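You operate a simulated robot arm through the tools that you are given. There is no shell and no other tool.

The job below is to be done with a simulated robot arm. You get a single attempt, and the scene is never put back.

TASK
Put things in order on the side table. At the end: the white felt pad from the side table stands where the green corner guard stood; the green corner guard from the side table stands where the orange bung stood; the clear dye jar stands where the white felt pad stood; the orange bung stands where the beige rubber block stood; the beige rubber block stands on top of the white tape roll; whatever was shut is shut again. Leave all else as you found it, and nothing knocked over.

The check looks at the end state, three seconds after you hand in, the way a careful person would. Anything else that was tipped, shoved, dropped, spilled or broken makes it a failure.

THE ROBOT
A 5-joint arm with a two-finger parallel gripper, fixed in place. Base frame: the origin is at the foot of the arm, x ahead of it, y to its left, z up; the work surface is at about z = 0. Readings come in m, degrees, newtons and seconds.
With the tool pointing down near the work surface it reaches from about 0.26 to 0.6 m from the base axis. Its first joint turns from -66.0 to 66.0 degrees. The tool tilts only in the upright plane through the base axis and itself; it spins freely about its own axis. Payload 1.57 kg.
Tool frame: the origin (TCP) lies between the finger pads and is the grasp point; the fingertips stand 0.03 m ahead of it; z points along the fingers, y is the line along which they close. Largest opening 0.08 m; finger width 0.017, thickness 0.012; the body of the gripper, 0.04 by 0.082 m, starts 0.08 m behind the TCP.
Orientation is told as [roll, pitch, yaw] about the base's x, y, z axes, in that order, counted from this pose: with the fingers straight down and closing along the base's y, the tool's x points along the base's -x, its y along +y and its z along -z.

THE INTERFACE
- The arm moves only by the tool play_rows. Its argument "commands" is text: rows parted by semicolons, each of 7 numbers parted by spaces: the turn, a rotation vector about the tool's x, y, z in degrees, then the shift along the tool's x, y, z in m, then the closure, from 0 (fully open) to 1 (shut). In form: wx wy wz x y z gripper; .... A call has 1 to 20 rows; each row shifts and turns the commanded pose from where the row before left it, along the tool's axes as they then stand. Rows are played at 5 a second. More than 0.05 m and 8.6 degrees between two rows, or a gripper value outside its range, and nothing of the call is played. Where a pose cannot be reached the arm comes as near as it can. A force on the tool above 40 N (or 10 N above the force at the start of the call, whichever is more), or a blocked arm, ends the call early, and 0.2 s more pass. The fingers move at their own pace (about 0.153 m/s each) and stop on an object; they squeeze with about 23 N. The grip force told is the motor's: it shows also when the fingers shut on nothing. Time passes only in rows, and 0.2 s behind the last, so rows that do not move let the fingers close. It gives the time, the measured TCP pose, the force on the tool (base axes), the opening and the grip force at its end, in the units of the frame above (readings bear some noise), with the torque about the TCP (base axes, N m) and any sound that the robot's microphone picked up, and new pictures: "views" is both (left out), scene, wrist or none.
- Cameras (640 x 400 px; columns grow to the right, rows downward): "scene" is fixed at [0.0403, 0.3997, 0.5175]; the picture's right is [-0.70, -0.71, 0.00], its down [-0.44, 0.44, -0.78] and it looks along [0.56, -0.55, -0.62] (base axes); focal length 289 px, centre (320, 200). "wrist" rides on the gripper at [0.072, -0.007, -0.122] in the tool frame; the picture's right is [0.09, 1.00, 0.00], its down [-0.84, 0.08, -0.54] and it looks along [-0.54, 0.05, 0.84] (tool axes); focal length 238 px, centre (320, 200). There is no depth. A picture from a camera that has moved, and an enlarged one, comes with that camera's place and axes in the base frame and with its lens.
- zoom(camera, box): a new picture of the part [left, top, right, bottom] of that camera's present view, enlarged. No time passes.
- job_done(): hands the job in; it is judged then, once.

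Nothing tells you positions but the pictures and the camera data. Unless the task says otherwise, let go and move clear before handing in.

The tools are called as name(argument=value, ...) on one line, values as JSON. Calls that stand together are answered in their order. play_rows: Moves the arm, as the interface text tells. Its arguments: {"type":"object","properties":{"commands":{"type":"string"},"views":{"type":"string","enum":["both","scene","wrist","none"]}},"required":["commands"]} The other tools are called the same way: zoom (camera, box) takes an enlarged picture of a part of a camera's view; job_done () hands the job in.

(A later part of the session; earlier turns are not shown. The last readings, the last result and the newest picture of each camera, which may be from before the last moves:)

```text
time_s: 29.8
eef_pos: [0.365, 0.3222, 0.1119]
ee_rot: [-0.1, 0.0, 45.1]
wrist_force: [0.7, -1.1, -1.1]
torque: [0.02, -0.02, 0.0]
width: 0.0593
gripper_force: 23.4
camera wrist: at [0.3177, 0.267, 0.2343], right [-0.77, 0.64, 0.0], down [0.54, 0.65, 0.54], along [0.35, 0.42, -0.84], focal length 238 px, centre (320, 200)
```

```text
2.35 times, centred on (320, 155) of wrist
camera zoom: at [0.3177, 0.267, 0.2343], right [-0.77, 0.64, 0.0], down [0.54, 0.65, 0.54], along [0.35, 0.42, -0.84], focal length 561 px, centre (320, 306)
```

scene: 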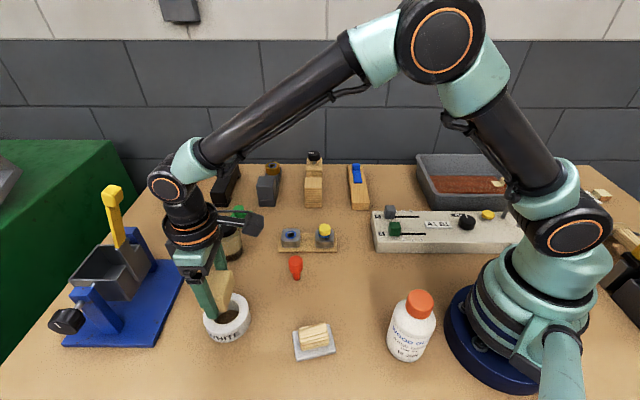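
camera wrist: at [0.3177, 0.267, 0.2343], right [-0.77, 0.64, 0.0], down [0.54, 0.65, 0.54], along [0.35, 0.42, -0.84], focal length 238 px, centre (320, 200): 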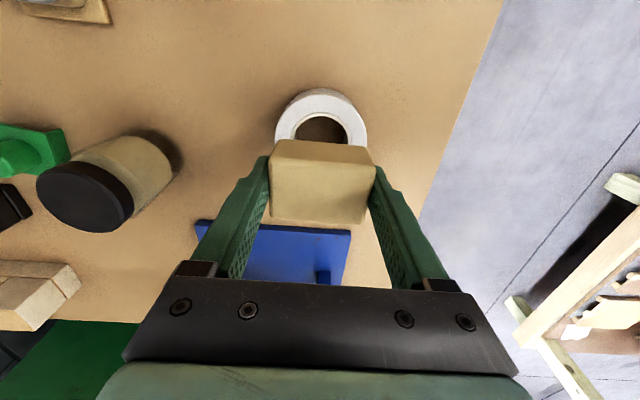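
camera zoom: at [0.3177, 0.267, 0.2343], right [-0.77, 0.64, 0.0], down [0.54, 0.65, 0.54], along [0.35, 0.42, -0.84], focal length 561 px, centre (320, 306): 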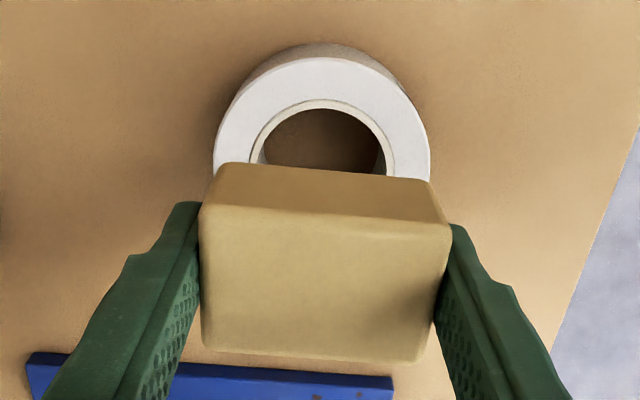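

The roll centre is about 2–3 mm short of the TCP in the fore-aft direction and laterally fine. I'll apply a small shift and descend carefully.

play_rows(commands="0 0 0 0.0025 0.001 0 1;0 0 0 0 0 0.012 1;0 0 0 0 0 0.012 1;0 0 0 0 0 0.01 1;0 0 0 0 0 0 1", views="both")

zoom(camera="scene", box=[180, 260, 280, 350])

```text
time_s: 31.0
eef_pos: [0.3603, 0.3196, 0.0761]
ee_rot: [-0.1, 0.0, 45.1]
wrist_force: [-0.6, 0.9, -1.2]
torque: [0.03, -0.07, 0.01]
width: 0.0594
gripper_force: 23.1
camera wrist: at [0.313, 0.2648, 0.2004], right [-0.77, 0.64, 0.0], down [0.54, 0.65, 0.54], along [0.35, 0.42, -0.84], focal length 238 px, centre (320, 200)
```

scene: 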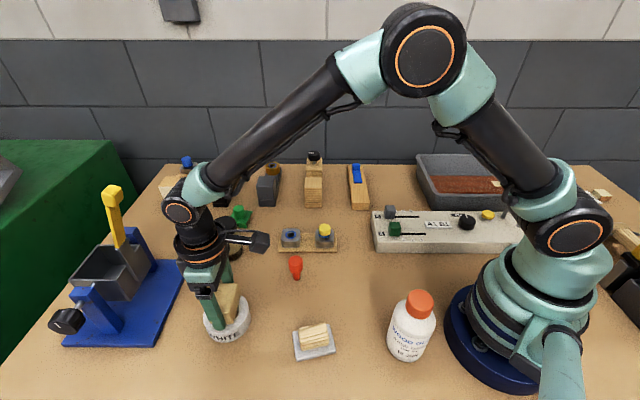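
wrist: 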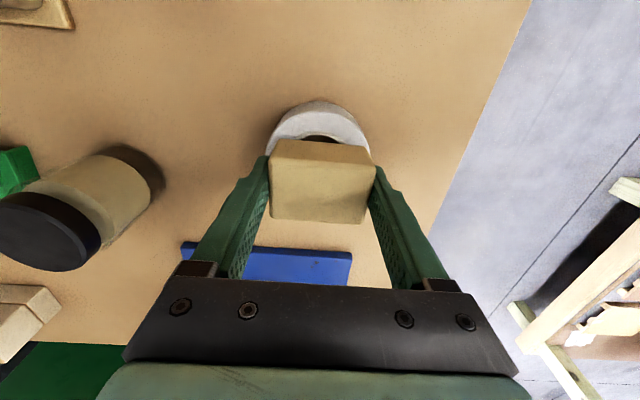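

```text
4.44 times, centred on (230, 305) of scene
camera zoom: at [0.0403, 0.3997, 0.5175], right [-0.7, -0.71, 0.0], down [-0.44, 0.44, -0.78], along [0.56, -0.55, -0.62], focal length 1283 px, centre (720, -267)
```

zoom: 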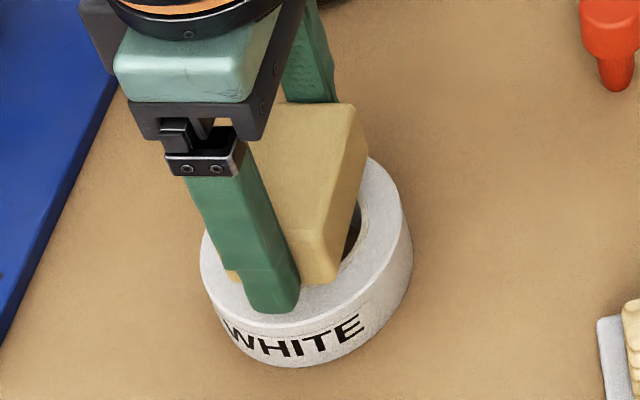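

It's well centred about 9 mm above the ring. I'll lower it in small steps and watch the force.

play_rows(commands="0 0 0 -0.0015 0.0005 0.003 1;0 0 0 0 0 0.002 1;0 0 0 0 0 0 1", views="none")

play_rows(commands="0 0 0 0 0 0.0015 1;0 0 0 0 0 0 1", views="none")

play_rows(commands="0 0 0 0 0 0.0015 1;0 0 0 0 0 0 1", views="scene")

zoom(camera="scene", box=[180, 260, 280, 350])

```text
time_s: 31.8
eef_pos: [0.3605, 0.3212, 0.0725]
ee_rot: [0.0, 0.1, 44.9]
wrist_force: [-0.2, 0.3, -1.0]
torque: [0.01, 0.01, -0.01]
width: 0.0596
gripper_force: 22.3
```

```text
time_s: 32.4
eef_pos: [0.3615, 0.3217, 0.0712]
ee_rot: [0.0, -0.1, 45.0]
wrist_force: [-0.5, 0.0, -1.0]
torque: [0.02, 0.01, 0.01]
width: 0.0595
gripper_force: 22.5
```

```text
time_s: 33.0
eef_pos: [0.3601, 0.3214, 0.0705]
ee_rot: [0.0, 0.0, 45.0]
wrist_force: [0.1, 0.1, -0.8]
torque: [0.0, 0.0, 0.02]
width: 0.0594
gripper_force: 23.1
```

scene: 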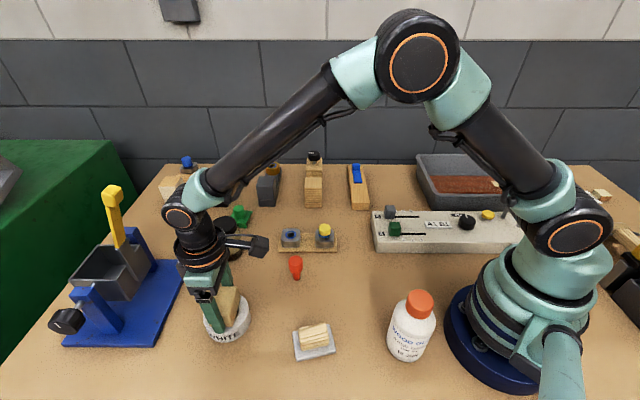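

```text
4.44 times, centred on (230, 305) of scene
camera zoom: at [0.0403, 0.3997, 0.5175], right [-0.7, -0.71, 0.0], down [-0.44, 0.44, -0.78], along [0.56, -0.55, -0.62], focal length 1283 px, centre (720, -267)
```

zoom: 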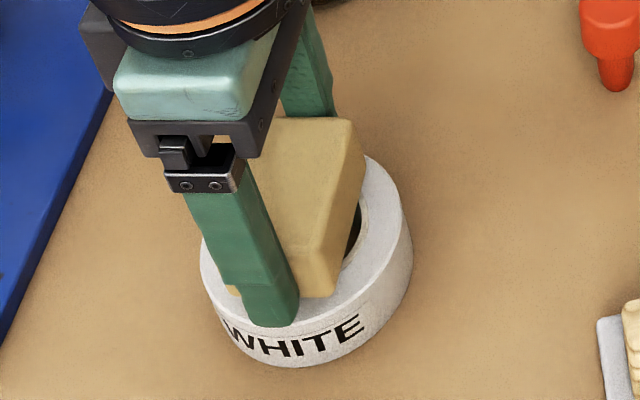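

No contact yet at TCP z = 0.0705. I'll continue in 1.5 mm steps.

play_rows(commands="0 0 0 0 0 0.0015 1;0 0 0 0 0 0 1", views="none")

play_rows(commands="0 0 0 0 0 0.0015 1;0 0 0 0 0 0 1", views="none")

play_rows(commands="0 0 0 0 0 0.0015 1;0 0 0 0 0 0 1", views="scene")

zoom(camera="scene", box=[180, 260, 280, 350])

```text
time_s: 33.6
eef_pos: [0.3604, 0.3222, 0.0685]
ee_rot: [0.0, 0.0, 45.0]
wrist_force: [-0.4, -0.2, -0.7]
torque: [0.0, -0.04, 0.0]
width: 0.0594
gripper_force: 23.6
```

```text
time_s: 34.2
eef_pos: [0.3605, 0.3225, 0.0668]
ee_rot: [0.0, 0.0, 44.9]
wrist_force: [0.2, 0.1, -1.4]
torque: [0.01, 0.01, 0.02]
width: 0.0593
gripper_force: 23.1
```

```text
time_s: 34.8
eef_pos: [0.3617, 0.323, 0.065]
ee_rot: [0.0, 0.0, 45.1]
wrist_force: [0.5, -0.8, -0.5]
torque: [0.01, 0.02, 0.04]
width: 0.0593
gripper_force: 22.8
```

scene: 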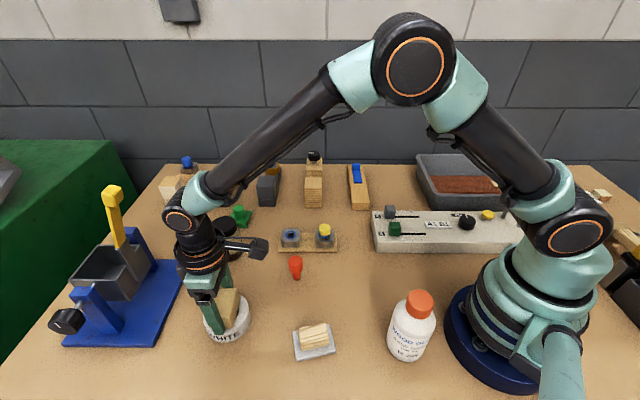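

```text
4.44 times, centred on (230, 305) of scene
camera zoom: at [0.0403, 0.3997, 0.5175], right [-0.7, -0.71, 0.0], down [-0.44, 0.44, -0.78], along [0.56, -0.55, -0.62], focal length 1283 px, centre (720, -267)
```

zoom: 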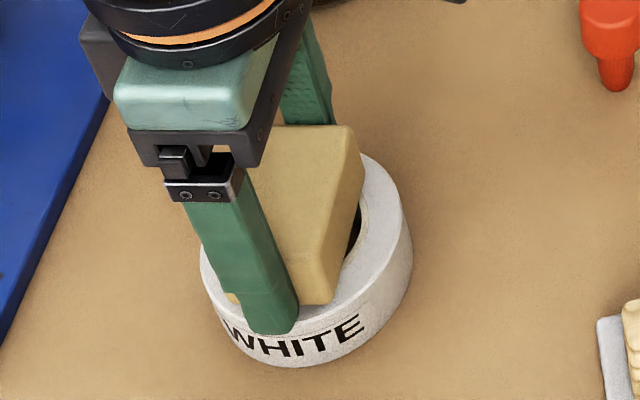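

Still no contact, so I'll keep going with finer steps.

play_rows(commands="0 0 0 0 0 0.001 1;0 0 0 0 0 0 1", views="none")

play_rows(commands="0 0 0 0 0 0.001 1;0 0 0 0 0 0 1", views="none")

play_rows(commands="0 0 0 0 0 0.001 1;0 0 0 0 0 0 1", views="wrist")

zoom(camera="scene", box=[200, 280, 260, 345])

```text
time_s: 35.4
eef_pos: [0.3613, 0.3216, 0.0647]
ee_rot: [0.0, 0.0, 45.0]
wrist_force: [-0.9, -0.1, -1.3]
torque: [0.01, 0.02, 0.0]
width: 0.0598
gripper_force: 23.2
```

```text
time_s: 36.0
eef_pos: [0.3609, 0.3228, 0.0644]
ee_rot: [0.1, 0.0, 45.0]
wrist_force: [0.9, -0.9, 1.4]
torque: [-0.05, -0.03, -0.01]
width: 0.0592
gripper_force: 23.0
```

```text
time_s: 36.6
eef_pos: [0.3605, 0.3228, 0.0639]
ee_rot: [-0.1, -0.2, 45.0]
wrist_force: [-1.3, -3.6, 15.5]
torque: [-0.14, 0.06, -0.03]
width: 0.0595
gripper_force: 23.3
camera wrist: at [0.313, 0.2678, 0.1871], right [-0.77, 0.64, 0.0], down [0.54, 0.65, 0.54], along [0.35, 0.42, -0.84], focal length 238 px, centre (320, 200)
```

wrist: 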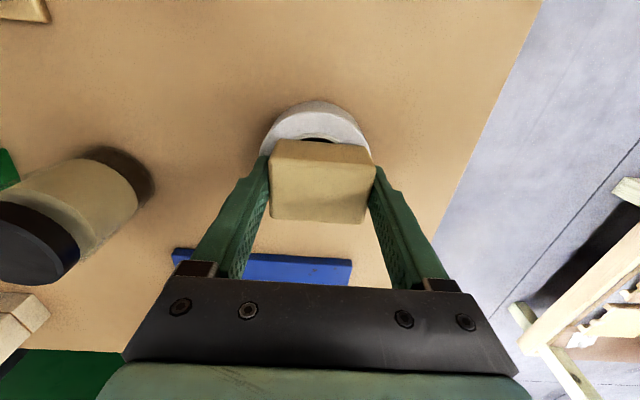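

```text
6.15 times, centred on (230, 312) of scene
camera zoom: at [0.0403, 0.3997, 0.5176], right [-0.7, -0.71, 0.0], down [-0.44, 0.44, -0.78], along [0.56, -0.55, -0.62], focal length 1777 px, centre (874, -492)
```

zoom: 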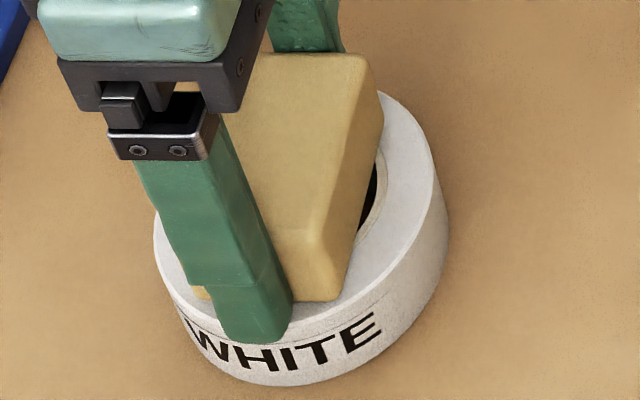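

Contact is confirmed at about 0.0645 with 15 N upward. I'll ease back about 1 mm and open the fingers gently.

play_rows(commands="0 0 0 0 0 -0.001 1;0 0 0 0 0 0 1;0 0 0 0 0 0 0.22;0 0 0 0 0 0 0.1;0 0 0 0 0 0 0;0 0 0 0 0 0 0", views="both")

zoom(camera="scene", box=[190, 270, 270, 345])

```text
time_s: 38.0
eef_pos: [0.3606, 0.3228, 0.0638]
ee_rot: [0.0, 0.0, 45.1]
wrist_force: [-2.6, 2.0, 13.4]
torque: [-0.3, -0.3, -0.02]
width: 0.0772
gripper_force: 0.0
camera wrist: at [0.3125, 0.2675, 0.1868], right [-0.77, 0.64, 0.0], down [0.54, 0.65, 0.54], along [0.35, 0.42, -0.84], focal length 238 px, centre (320, 200)
```

scene: 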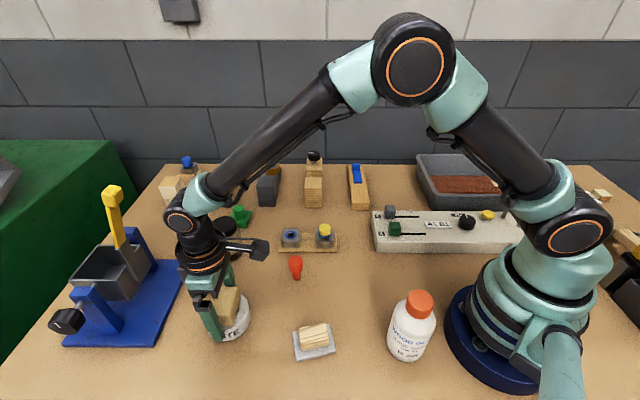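
wrist: 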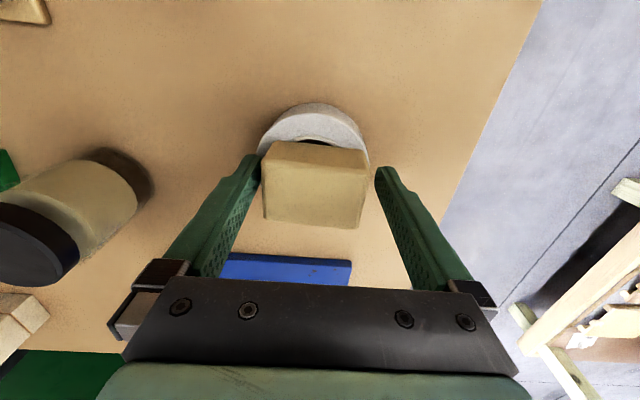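

```text
5.33 times, centred on (230, 308) of scene
camera zoom: at [0.0403, 0.3997, 0.5176], right [-0.7, -0.71, 0.0], down [-0.44, 0.44, -0.78], along [0.56, -0.55, -0.62], focal length 1540 px, centre (800, -373)
```

zoom: 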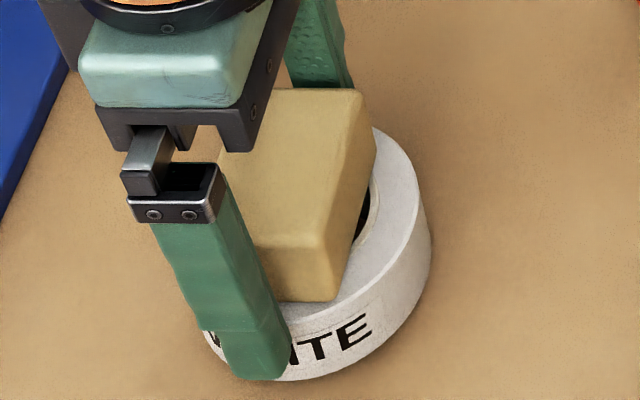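

The fingers opened but one tip is still pressing on the ring at about 13 N. I'll raise straight up in small steps to clear it.

play_rows(commands="0 0 0 0 0 -0.002 0;0 0 0 0 0 -0.003 0;0 0 0 0 0 0 0", views="both")

zoom(camera="scene", box=[190, 270, 270, 345])

zoom(camera="wrist", box=[240, 90, 400, 240])

```text
time_s: 38.8
eef_pos: [0.3596, 0.3226, 0.0684]
ee_rot: [-0.1, 0.1, 45.0]
wrist_force: [0.2, -0.6, 0.3]
torque: [0.03, 0.03, -0.02]
width: 0.0802
gripper_force: 0.1
camera wrist: at [0.3122, 0.2679, 0.1916], right [-0.77, 0.64, 0.0], down [0.54, 0.65, 0.54], along [0.35, 0.42, -0.84], focal length 238 px, centre (320, 200)
```

scene: 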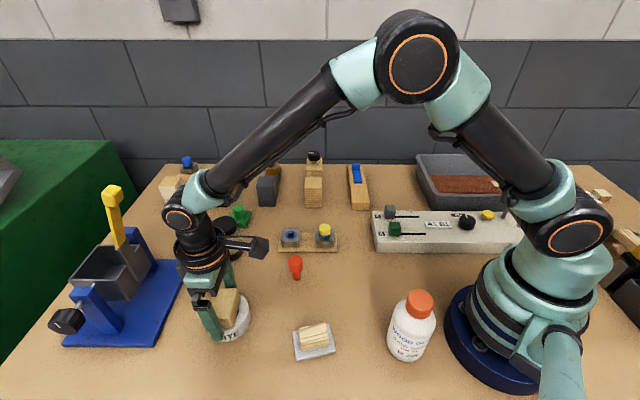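
wrist: 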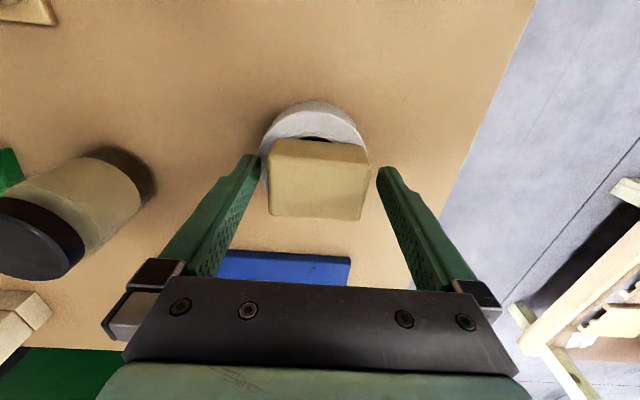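

```text
5.33 times, centred on (230, 308) of scene
camera zoom: at [0.0403, 0.3997, 0.5175], right [-0.7, -0.71, 0.0], down [-0.44, 0.44, -0.78], along [0.56, -0.55, -0.62], focal length 1540 px, centre (800, -373)
```

zoom: 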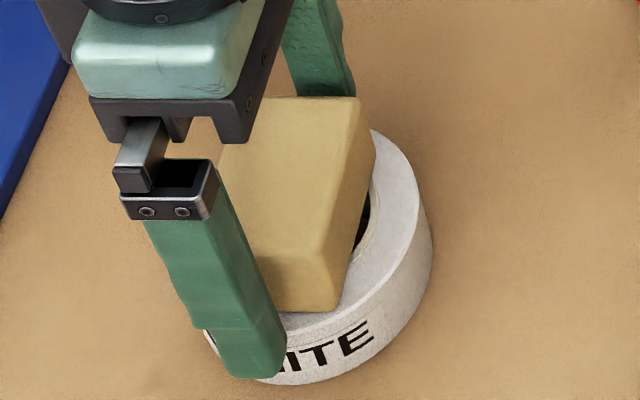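

```text
2.67 times, centred on (320, 165) of wrist
camera zoom: at [0.3122, 0.2679, 0.1916], right [-0.77, 0.64, 0.0], down [0.54, 0.65, 0.54], along [0.35, 0.42, -0.84], focal length 636 px, centre (320, 293)
```

zoom: 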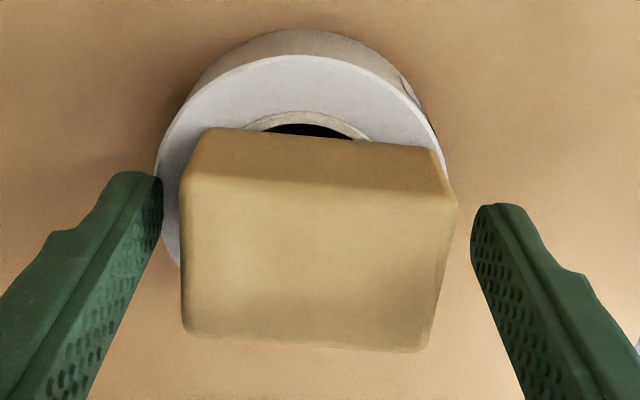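

The block is released and resting on the roll, and the roll barely moved (1–2 mm at most). I'll rise straight up and check the result.

play_rows(commands="0 0 0 0 0 -0.01 0;0 0 0 0 0 -0.03 0;0 0 0 0 0 -0.04 0;0 0 0 0 0 -0.04 0;0 0 0 0.03 -0.03 0 0;0 0 0 0.03 -0.03 0 0;0 0 0 0.03 -0.03 0 0;0 0 0 0 0 0 0", views="both")

zoom(camera="scene", box=[180, 270, 280, 350])

```text
time_s: 40.6
eef_pos: [0.3611, 0.1946, 0.1882]
ee_rot: [0.0, 0.0, 45.0]
wrist_force: [-0.2, -0.4, 1.0]
torque: [0.0, -0.01, 0.01]
width: 0.0798
gripper_force: 0.1
camera wrist: at [0.3129, 0.1406, 0.3112], right [-0.77, 0.64, 0.0], down [0.54, 0.65, 0.54], along [0.35, 0.42, -0.84], focal length 238 px, centre (320, 200)
```

scene: 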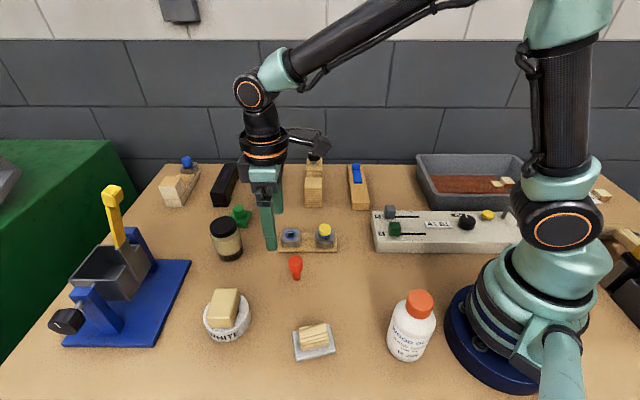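
wrist: 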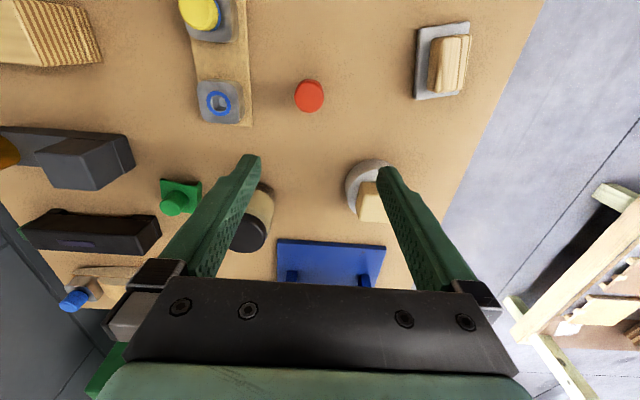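

```text
5.00 times, centred on (230, 310) of scene
camera zoom: at [0.0403, 0.3997, 0.5175], right [-0.7, -0.71, 0.0], down [-0.44, 0.44, -0.78], along [0.56, -0.55, -0.62], focal length 1444 px, centre (770, -350)
```

zoom: 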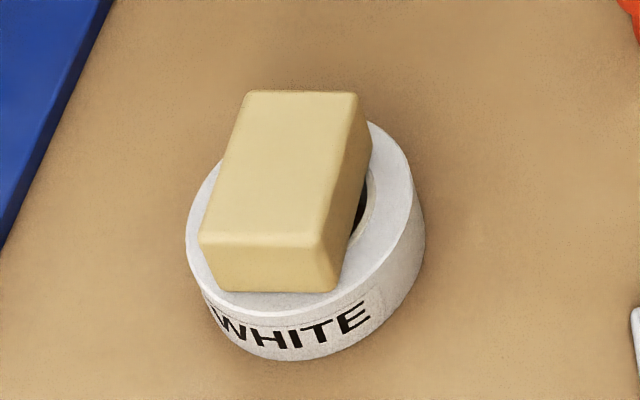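

The beige block sits flat on the roll. Next is the orange bung at about (0.3487, 0.166). I'll align above it with partly closed fingers.

play_rows(commands="0 0 0 0.029 -0.0115 0 0.3;0 0 0 0 0 0.035 0.3;0 0 0 0 0 0.035 0.3;0 0 0 0 0 0 0.3", views="both")

zoom(camera="wrist", box=[230, 100, 420, 230])

```text
time_s: 41.6
eef_pos: [0.3486, 0.1661, 0.1188]
ee_rot: [0.0, 0.0, 45.0]
wrist_force: [0.5, -0.5, 0.1]
torque: [-0.03, 0.01, -0.02]
width: 0.0555
gripper_force: 0.0
camera wrist: at [0.3004, 0.1109, 0.2415], right [-0.77, 0.64, 0.0], down [0.54, 0.65, 0.54], along [0.35, 0.42, -0.84], focal length 238 px, centre (320, 200)
```

scene: 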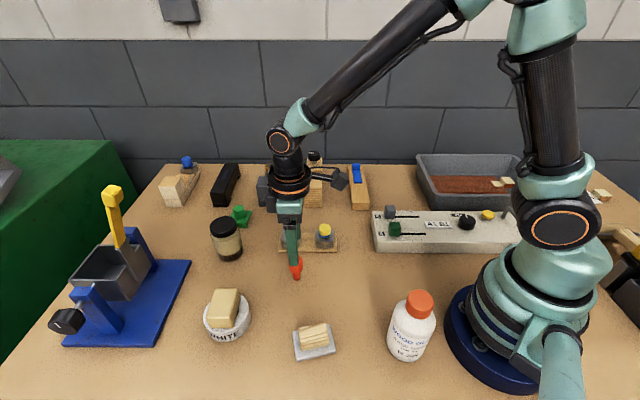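
wrist: 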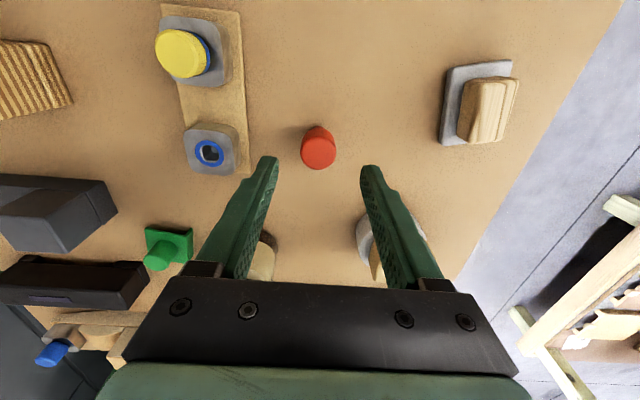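

```text
3.08 times, centred on (325, 165) of wrist
camera zoom: at [0.3004, 0.1109, 0.2415], right [-0.77, 0.64, 0.0], down [0.54, 0.65, 0.54], along [0.35, 0.42, -0.84], focal length 733 px, centre (305, 308)
```

zoom: 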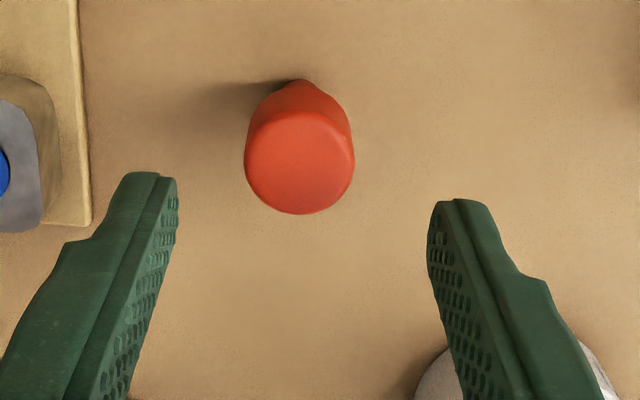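

The bung head is 30 mm wide and well centred. I'll descend to TCP z of about 0.042 and grip the head.

play_rows(commands="0 0 0 -0.0005 0 0.03 0.3;0 0 0 0 0 0.03 0.3;0 0 0 0 0 0.017 0.3;0 0 0 0 0 0 0.3", views="both")

zoom(camera="scene", box=[260, 220, 340, 290])

```text
time_s: 42.6
eef_pos: [0.3475, 0.1658, 0.0425]
ee_rot: [0.0, 0.0, 45.0]
wrist_force: [0.5, 0.3, 0.8]
torque: [0.02, -0.02, 0.01]
width: 0.0561
gripper_force: 0.0
camera wrist: at [0.3004, 0.1103, 0.1651], right [-0.77, 0.64, 0.0], down [0.54, 0.65, 0.54], along [0.35, 0.42, -0.84], focal length 238 px, centre (320, 200)
```

scene: 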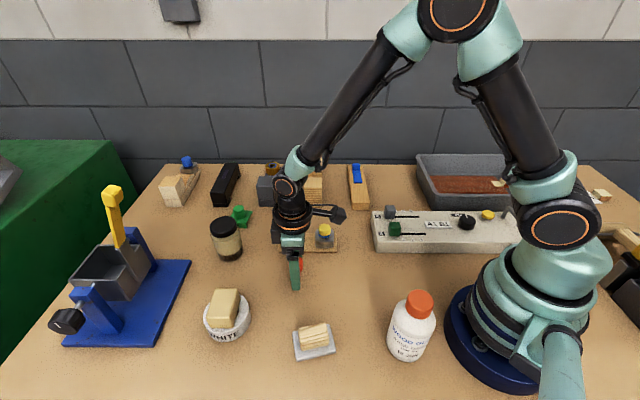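
wrist: 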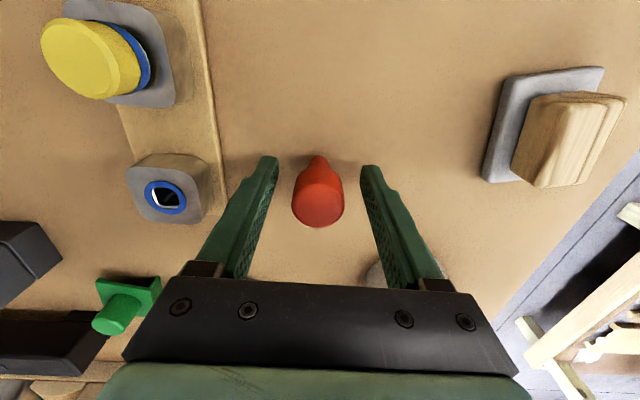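

```text
5.71 times, centred on (300, 255) of scene
camera zoom: at [0.0403, 0.3997, 0.5175], right [-0.7, -0.71, 0.0], down [-0.44, 0.44, -0.78], along [0.56, -0.55, -0.62], focal length 1650 px, centre (434, -114)
```

zoom: 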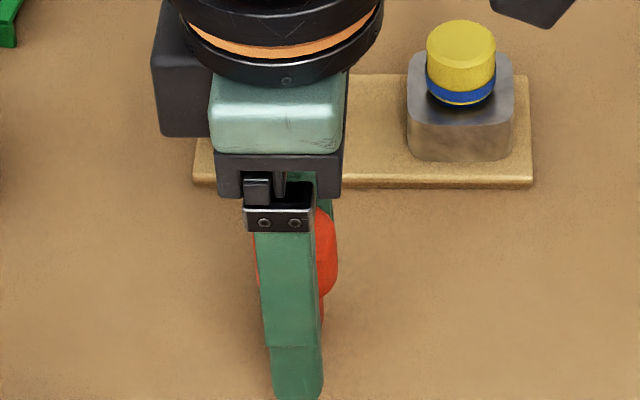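

The bung is centred exactly on the grasp point. I'll close the fingers and do a slow test lift.

play_rows(commands="0 0 0 0 0 0 0.5;0 0 0 0 0 0 0.6;0 0 0 0 0 0 1;0 0 0 0 0 0 1;0 0 0 0 0 0 1", views="none")

play_rows(commands="0 0 0 0 0 -0.002 1;0 0 0 0 0 -0.004 1;0 0 0 0 0 -0.005 1;0 0 0 0 0 -0.006 1;0 0 0 0 0 -0.006 1;0 0 0 0 0 0 1", views="both")

zoom(camera="scene", box=[260, 220, 340, 290])

```text
time_s: 43.8
eef_pos: [0.3479, 0.165, 0.0414]
ee_rot: [0.0, 0.0, 45.0]
wrist_force: [0.7, 0.2, 0.1]
torque: [-0.02, -0.02, 0.02]
width: 0.0282
gripper_force: 23.6
```

```text
time_s: 45.2
eef_pos: [0.3483, 0.1658, 0.0629]
ee_rot: [0.0, 0.0, 45.0]
wrist_force: [0.1, -0.1, -0.3]
torque: [0.04, 0.0, -0.02]
width: 0.0283
gripper_force: 22.7
camera wrist: at [0.3012, 0.111, 0.1867], right [-0.77, 0.64, 0.0], down [0.54, 0.65, 0.54], along [0.35, 0.42, -0.84], focal length 238 px, centre (320, 200)
```

scene: 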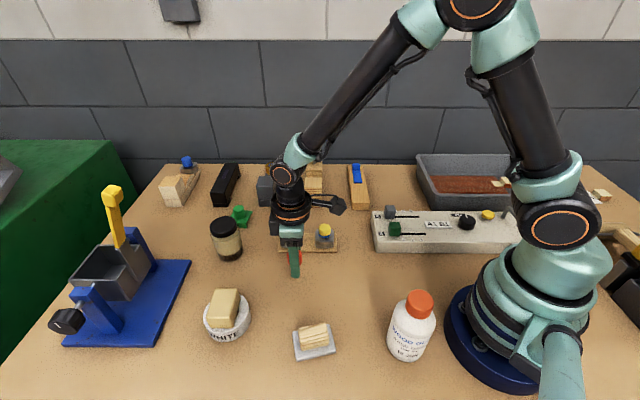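
wrist: 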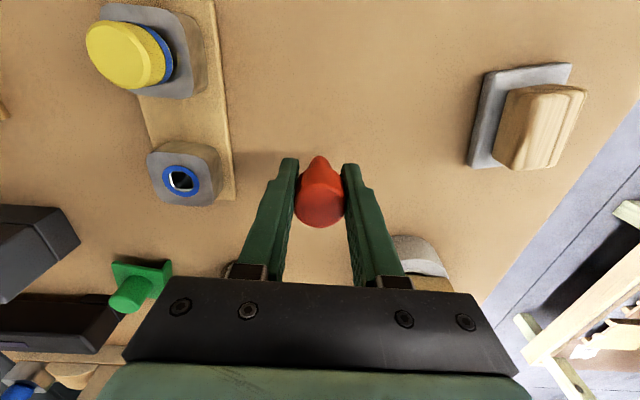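

```text
5.71 times, centred on (300, 255) of scene
camera zoom: at [0.0403, 0.3997, 0.5175], right [-0.7, -0.71, 0.0], down [-0.44, 0.44, -0.78], along [0.56, -0.55, -0.62], focal length 1650 px, centre (434, -114)
```

zoom: 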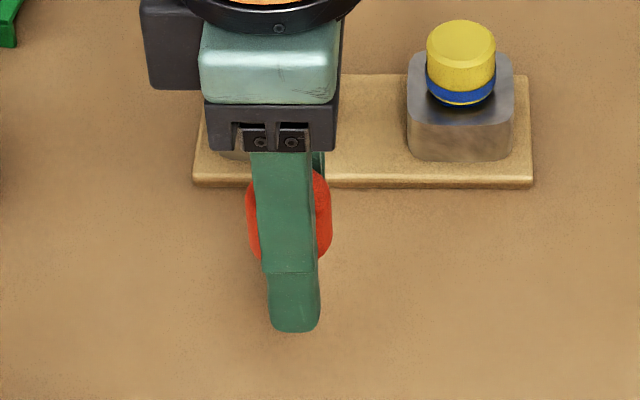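

The bung is held upright with 28 mm opening, and its home spot is recorded as about (0.3485, 0.166). I'll lift it and carry it to the block's former spot at about (0.398, -0.279).

play_rows(commands="0 0 0 0 0 -0.01 1;0 0 0 0 0 -0.02 1;0 0 0 0 0 -0.03 1;0 0 0 0 0 -0.03 1;0 0 0 0 0 -0.017 1;0 0 0 0.0075 -0.0094 0 1;0 0 0 0.0137 -0.0172 0 1;0 0 0 0.0206 -0.0258 0 1;0 0 0 0.0206 -0.0258 0 1;0 0 0 0.0206 -0.0258 0 1;0 0 0 0.0206 -0.0258 0 1;0 0 0 0.0206 -0.0258 0 1;0 0 0 0.0206 -0.0258 0 1;0 0 0 0.0206 -0.0258 0 1;0 0 0 0.0206 -0.0258 0 1;0 0 0 0.0206 -0.0258 0 1;0 0 0 0.0206 -0.0258 0 1;0 0 0 0.0206 -0.0258 0 1;0 0 0 0.0206 -0.0258 0 1;0 0 0 0.0109 -0.0137 0 1", views="both")

```text
time_s: 49.4
eef_pos: [0.3976, -0.2783, 0.17]
ee_rot: [0.0, 0.1, 45.0]
wrist_force: [-0.4, -0.1, 0.2]
torque: [-0.01, 0.04, 0.0]
width: 0.0283
gripper_force: 23.2
camera wrist: at [0.3507, -0.3327, 0.2931], right [-0.77, 0.64, 0.0], down [0.54, 0.65, 0.54], along [0.35, 0.42, -0.84], focal length 238 px, centre (320, 200)
```

scene: 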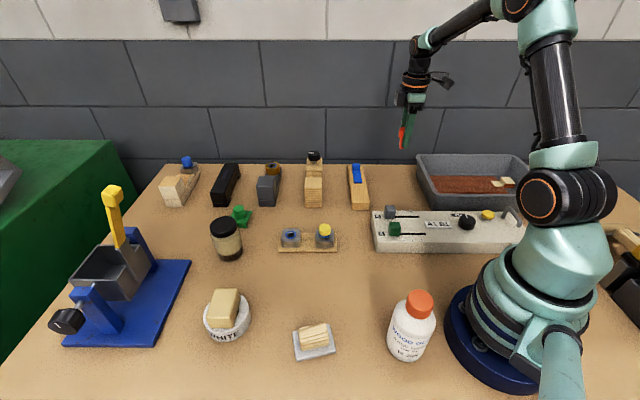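
wrist: 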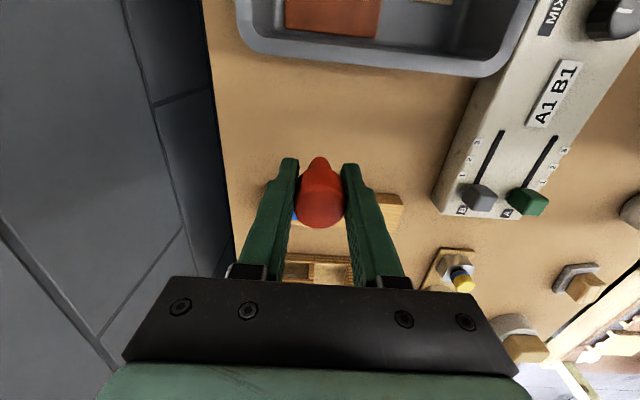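

I'm above the block's former spot with the bung secure. I'll descend in stages.

play_rows(commands="0 0 0 0 0 0.03 1;0 0 0 0 0 0.03 1;0 0 0 0 0 0.03 1;0 0 0 0 0 0.02 1;0 0 0 0 0 0.01 1;0 0 0 0 0 0 1", views="none")

```text
time_s: 50.8
eef_pos: [0.3981, -0.278, 0.052]
ee_rot: [0.0, 0.1, 45.0]
wrist_force: [-0.1, -0.2, -0.4]
torque: [0.01, -0.03, 0.0]
width: 0.0283
gripper_force: 22.8
```

The position reads (0.398, -0.278), right on target. I'll lower the last centimetre in small steps.

play_rows(commands="0 0 0 0 -0.0006 0.004 1;0 0 0 0 0 0.003 1;0 0 0 0 0 0 1", views="none")

play_rows(commands="0 0 0 0 0 0.001 1;0 0 0 0 0 0 1", views="none")

play_rows(commands="0 0 0 0 0 0.001 1;0 0 0 0 0 0 1", views="none")

```text
time_s: 51.6
eef_pos: [0.3999, -0.279, 0.0449]
ee_rot: [0.1, 0.0, 45.0]
wrist_force: [-0.3, -0.2, -0.2]
torque: [0.0, -0.01, 0.02]
width: 0.0282
gripper_force: 23.0
```

```text
time_s: 52.2
eef_pos: [0.3994, -0.2775, 0.0433]
ee_rot: [0.0, 0.1, 45.0]
wrist_force: [0.1, -0.4, 0.2]
torque: [0.01, 0.01, -0.03]
width: 0.0279
gripper_force: 23.2
```

```text
time_s: 52.8
eef_pos: [0.3989, -0.2772, 0.0432]
ee_rot: [0.0, -0.1, 45.0]
wrist_force: [-0.3, 0.5, -0.2]
torque: [0.05, -0.02, -0.01]
width: 0.0282
gripper_force: 23.0
```

play_rows(commands="0 0 0 0.0015 -0.0005 0 1;0 0 0 0 0 0.0008 1;0 0 0 0 0 0 1", views="none")

play_rows(commands="0 0 0 0 0 0.0008 1;0 0 0 0 0 0 1", views="none")

play_rows(commands="0 0 0 0 0 0.0008 1;0 0 0 0 0 0 1", views="both")

zoom(camera="scene", box=[360, 150, 440, 210])

```text
time_s: 53.6
eef_pos: [0.3975, -0.2807, 0.0434]
ee_rot: [0.0, 0.0, 45.1]
wrist_force: [0.2, 0.4, -0.2]
torque: [0.0, 0.04, -0.01]
width: 0.0281
gripper_force: 23.1
```

```text
time_s: 54.2
eef_pos: [0.3986, -0.2802, 0.0427]
ee_rot: [0.0, 0.0, 45.0]
wrist_force: [0.4, 0.1, 1.1]
torque: [0.0, 0.02, -0.01]
width: 0.0283
gripper_force: 23.4
```

```text
time_s: 54.8
eef_pos: [0.3979, -0.2816, 0.041]
ee_rot: [-0.1, 0.1, 45.0]
wrist_force: [-4.2, 3.8, 17.9]
torque: [0.2, 0.13, -0.03]
width: 0.0282
gripper_force: 23.1
camera wrist: at [0.351, -0.3351, 0.1641], right [-0.77, 0.64, 0.0], down [0.54, 0.65, 0.54], along [0.35, 0.42, -0.84], focal length 238 px, centre (320, 200)
```

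scene: 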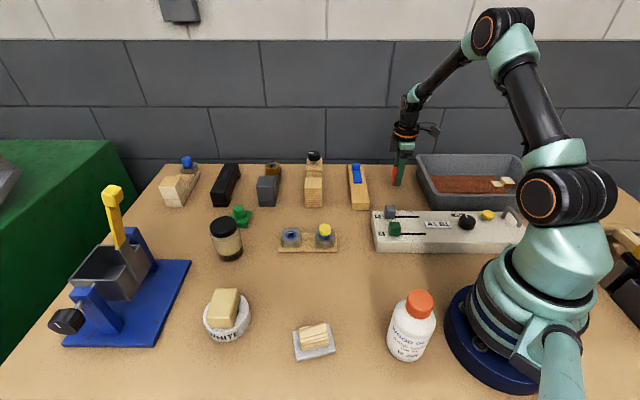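
wrist: 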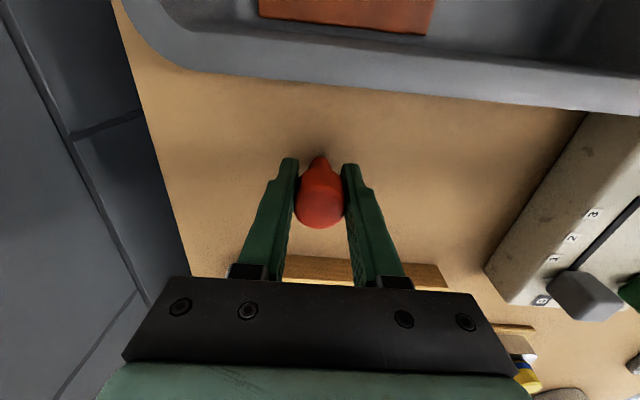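

```text
6.67 times, centred on (400, 180) of scene
camera zoom: at [0.0403, 0.3998, 0.5175], right [-0.7, -0.71, 0.0], down [-0.44, 0.44, -0.78], along [0.56, -0.55, -0.62], focal length 1925 px, centre (-213, 333)
```

zoom: 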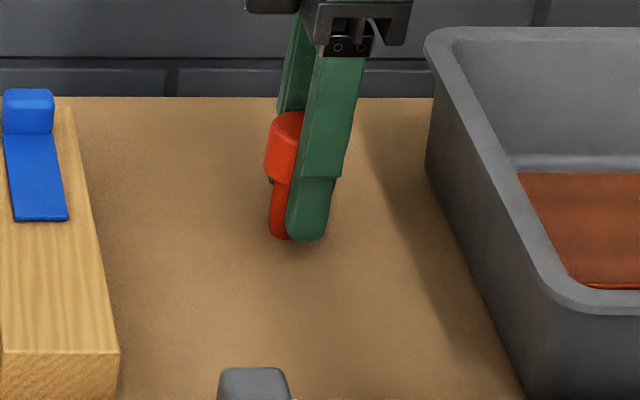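

Contact with the table is confirmed. I'll relax the pressure slightly and then open.

play_rows(commands="0 0 0 0 0 -0.0008 1;0 0 0 0 0 0 1", views="none")

```text
time_s: 55.4
eef_pos: [0.3983, -0.2805, 0.0411]
ee_rot: [-0.1, 0.0, 44.9]
wrist_force: [-1.0, -2.3, 7.2]
torque: [-0.12, -0.02, -0.03]
width: 0.0281
gripper_force: 22.7
```

play_rows(commands="0 0 0 0 0 -0.0006 1;0 0 0 0 0 0 1", views="none")

```text
time_s: 56.0
eef_pos: [0.3992, -0.2798, 0.0404]
ee_rot: [0.1, 0.1, 45.0]
wrist_force: [0.6, -0.1, 0.7]
torque: [-0.01, -0.06, 0.0]
width: 0.0281
gripper_force: 23.5
```

The bung is standing with no load on it. I'll open the fingers gently, then rise.

play_rows(commands="0 0 0 0 0 0 0.6;0 0 0 0 0 0 0.55;0 0 0 0 0 0 0.5;0 0 0 0 0 0 0.4;0 0 0 0 0 0 0.3;0 0 0 0 0 0 0.3", views="both")

zoom(camera="scene", box=[360, 150, 440, 210])

```text
time_s: 57.4
eef_pos: [0.3986, -0.2795, 0.0409]
ee_rot: [0.0, 0.0, 45.0]
wrist_force: [0.2, 0.0, 0.0]
torque: [0.03, 0.01, 0.0]
width: 0.0558
gripper_force: 0.0
camera wrist: at [0.3506, -0.3344, 0.1645], right [-0.77, 0.64, 0.0], down [0.54, 0.65, 0.54], along [0.35, 0.42, -0.84], focal length 238 px, centre (320, 200)
```

scene: 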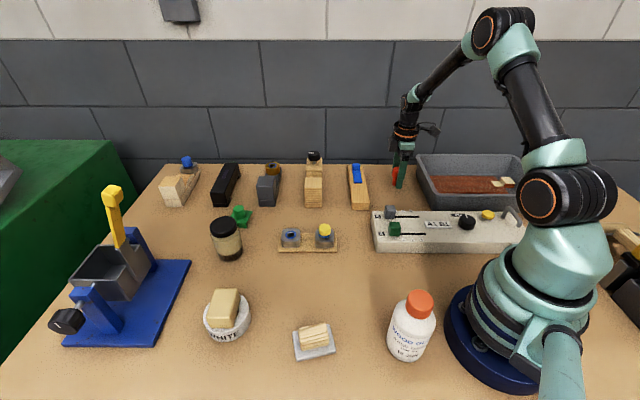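
wrist: 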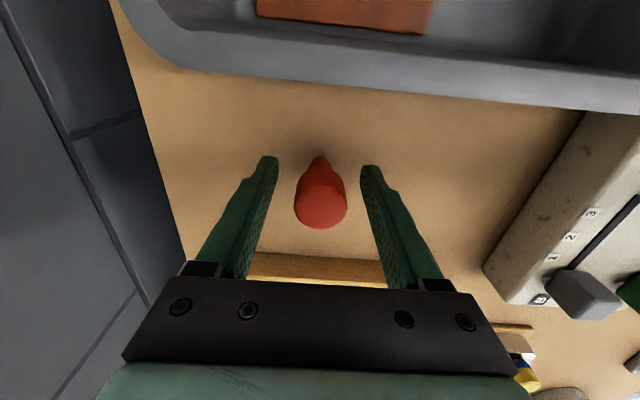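

```text
6.67 times, centred on (400, 180) of scene
camera zoom: at [0.0403, 0.3997, 0.5175], right [-0.7, -0.71, 0.0], down [-0.44, 0.44, -0.78], along [0.56, -0.55, -0.62], focal length 1925 px, centre (-213, 333)
```

zoom: 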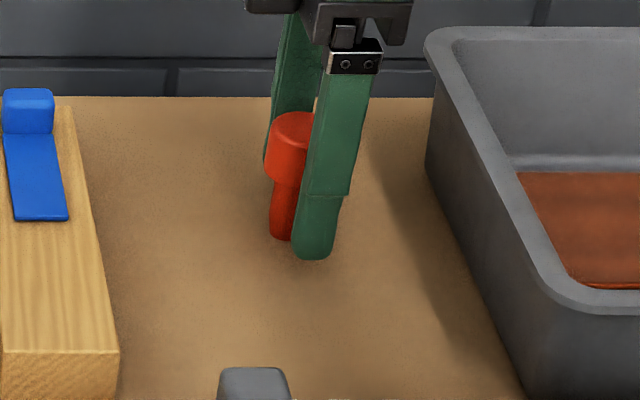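

The bung stands upright on the block's former spot. I'll rise and head toward the green corner guard near (0.587, 0.15).

play_rows(commands="0 0 0 0 0 -0.02 0.3;0 0 0 0 0 -0.04 0.3;0 0 0 0 0 -0.05 0.3;0 0 0 0 0 -0.05 0.3;0 0 7.65 0 0 0 0.3;0 0 7.65 0 0 0 0.3;0 0 7.65 0 0 0 0.3;0 0 7.65 0 0 0 0.3;0 0 0 -0.0221 0.0371 0 0.3;0 0 0 -0.0221 0.0371 0 0.3;0 0 0 -0.0221 0.0371 0 0.3;0 0 0 -0.0221 0.0371 0 0.3;0 0 0 -0.0221 0.0371 0 0.3;0 0 0 -0.0221 0.0371 0 0.3;0 0 0 -0.0221 0.0371 0 0.3;0 0 0 -0.0221 0.0371 0 0.3;0 0 0 -0.0221 0.0371 0 0.3;0 0 0 -0.0221 0.0371 0 0.3;0 0 0 0 0 0 0.3", views="both")

zoom(camera="scene", box=[340, 145, 440, 215])

zoom(camera="wrist", box=[230, 80, 420, 230])

```text
time_s: 61.4
eef_pos: [0.522, 0.1341, 0.2024]
ee_rot: [-0.1, 0.0, 14.4]
wrist_force: [0.3, 0.9, 0.0]
torque: [0.03, 0.01, 0.03]
width: 0.0561
gripper_force: 0.1
camera wrist: at [0.4518, 0.1103, 0.3255], right [-0.34, 0.94, 0.0], down [0.79, 0.28, 0.54], along [0.51, 0.18, -0.84], focal length 238 px, centre (320, 200)
```

scene: 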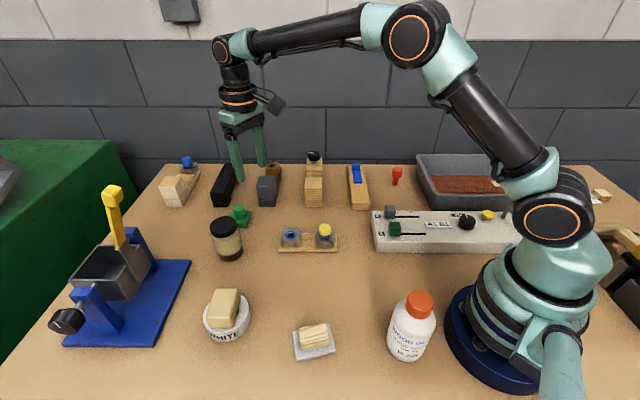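
wrist: 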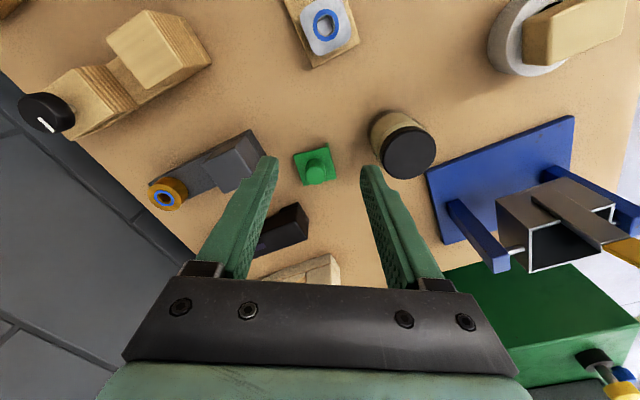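

```text
5.71 times, centred on (390, 180) of scene
camera zoom: at [0.0403, 0.3998, 0.5175], right [-0.7, -0.71, 0.0], down [-0.44, 0.44, -0.78], along [0.56, -0.55, -0.62], focal length 1650 px, centre (-80, 314)
```

zoom: 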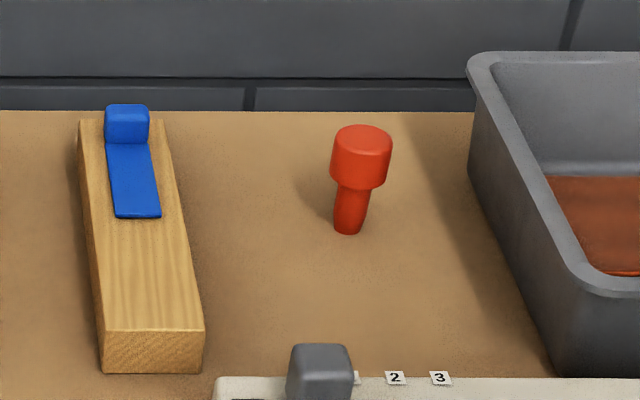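

```text
2.67 times, centred on (325, 155) of wrist
camera zoom: at [0.4518, 0.1103, 0.3255], right [-0.34, 0.94, 0.0], down [0.79, 0.28, 0.54], along [0.51, 0.18, -0.84], focal length 636 px, centre (307, 320)
```

zoom: 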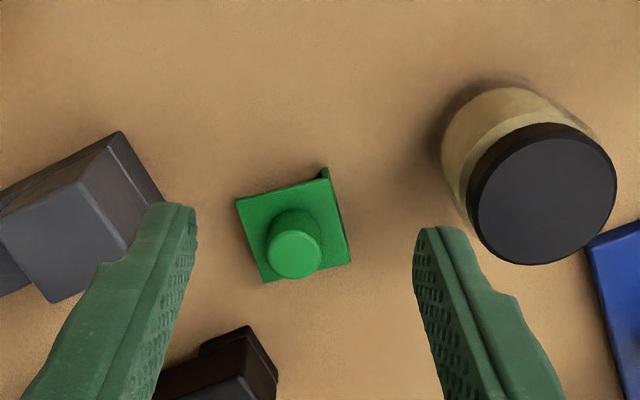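

The bung is standing properly. The green guard is a 50 mm plate with a roughly 28 mm knob centred near (0.5895, 0.152), and the knob top is about z = 0.042. It's at the edge of the arm's reach, so I'll test whether the vertical tool gets there.

play_rows(commands="0 0 0 0 0 0.04 0.3;0 0 0 0 0 0.04 0.3;0 0 0 -0.03 0 0 0.3;0 0 0 -0.025 0 0 0.3;0 0 0 -0.0145 0.0005 0 0.3;0 0 0 0 0 0 0.3", views="both")

zoom(camera="wrist", box=[230, 100, 420, 230])

```text
time_s: 62.8
eef_pos: [0.5799, 0.1513, 0.121]
ee_rot: [-0.1, 0.0, 14.4]
wrist_force: [0.2, 0.1, -0.4]
torque: [0.04, 0.02, 0.0]
width: 0.0562
gripper_force: 0.0
out of reach, approached as far as the arm can: row 5
camera wrist: at [0.5105, 0.1269, 0.2441], right [-0.34, 0.94, 0.0], down [0.79, 0.28, 0.54], along [0.51, 0.18, -0.84], focal length 238 px, centre (320, 200)
```

scene: 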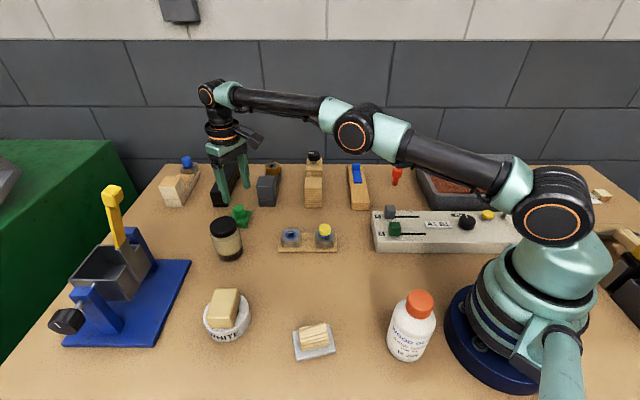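
wrist: 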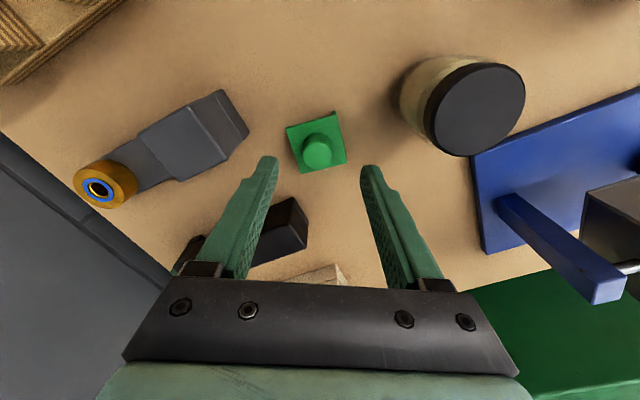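

```text
3.08 times, centred on (325, 165) of wrist
camera zoom: at [0.5105, 0.1269, 0.2441], right [-0.34, 0.94, 0.0], down [0.79, 0.28, 0.54], along [0.51, 0.18, -0.84], focal length 733 px, centre (305, 308)
```

zoom: 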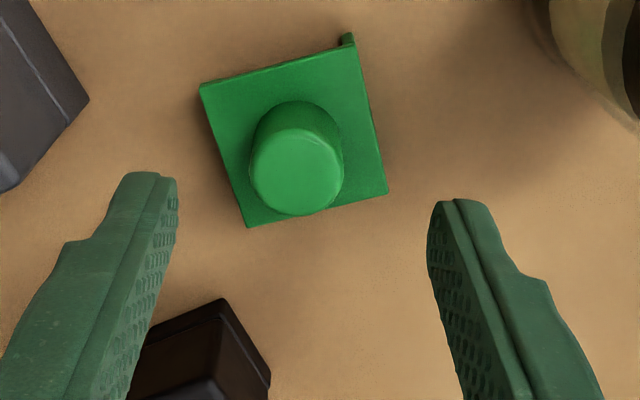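

The vertical tool stops at r of about 0.599, roughly 10 mm short of the knob. I'll tilt the tool outward 8° about the closing axis to gain reach.

play_rows(commands="0 -4 0 0 0 0 0.3;0 -4 0 0 0 0 0.3;0 0 0 0 0 0 0.3", views="wrist")

zoom(camera="wrist", box=[230, 100, 420, 230])

```text
time_s: 63.6
eef_pos: [0.5799, 0.151, 0.122]
ee_rot: [0.0, -8.1, 14.5]
wrist_force: [0.0, 0.2, 0.0]
torque: [0.04, -0.02, 0.01]
width: 0.0557
gripper_force: 0.0
camera wrist: at [0.4952, 0.1225, 0.2337], right [-0.34, 0.94, -0.01], down [0.71, 0.26, 0.65], along [0.62, 0.21, -0.76], focal length 238 px, centre (320, 200)
```

wrist: 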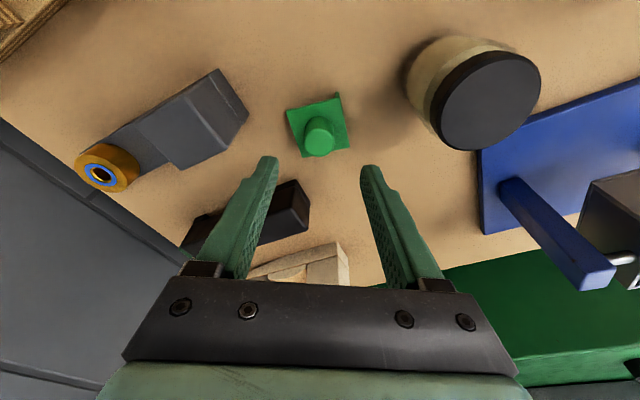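

```text
3.08 times, centred on (325, 165) of wrist
camera zoom: at [0.4952, 0.1225, 0.2337], right [-0.34, 0.94, -0.01], down [0.71, 0.26, 0.65], along [0.62, 0.21, -0.76], focal length 733 px, centre (305, 308)
```

zoom: 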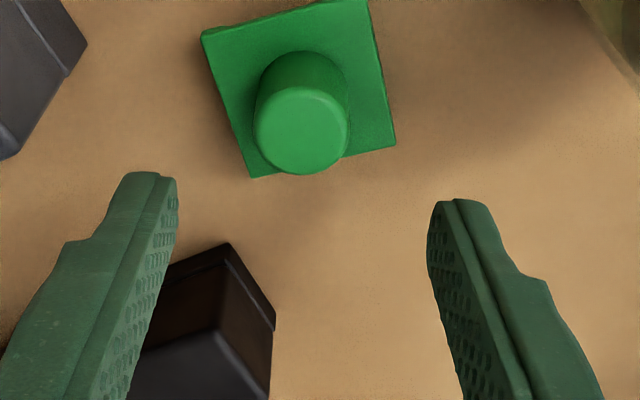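

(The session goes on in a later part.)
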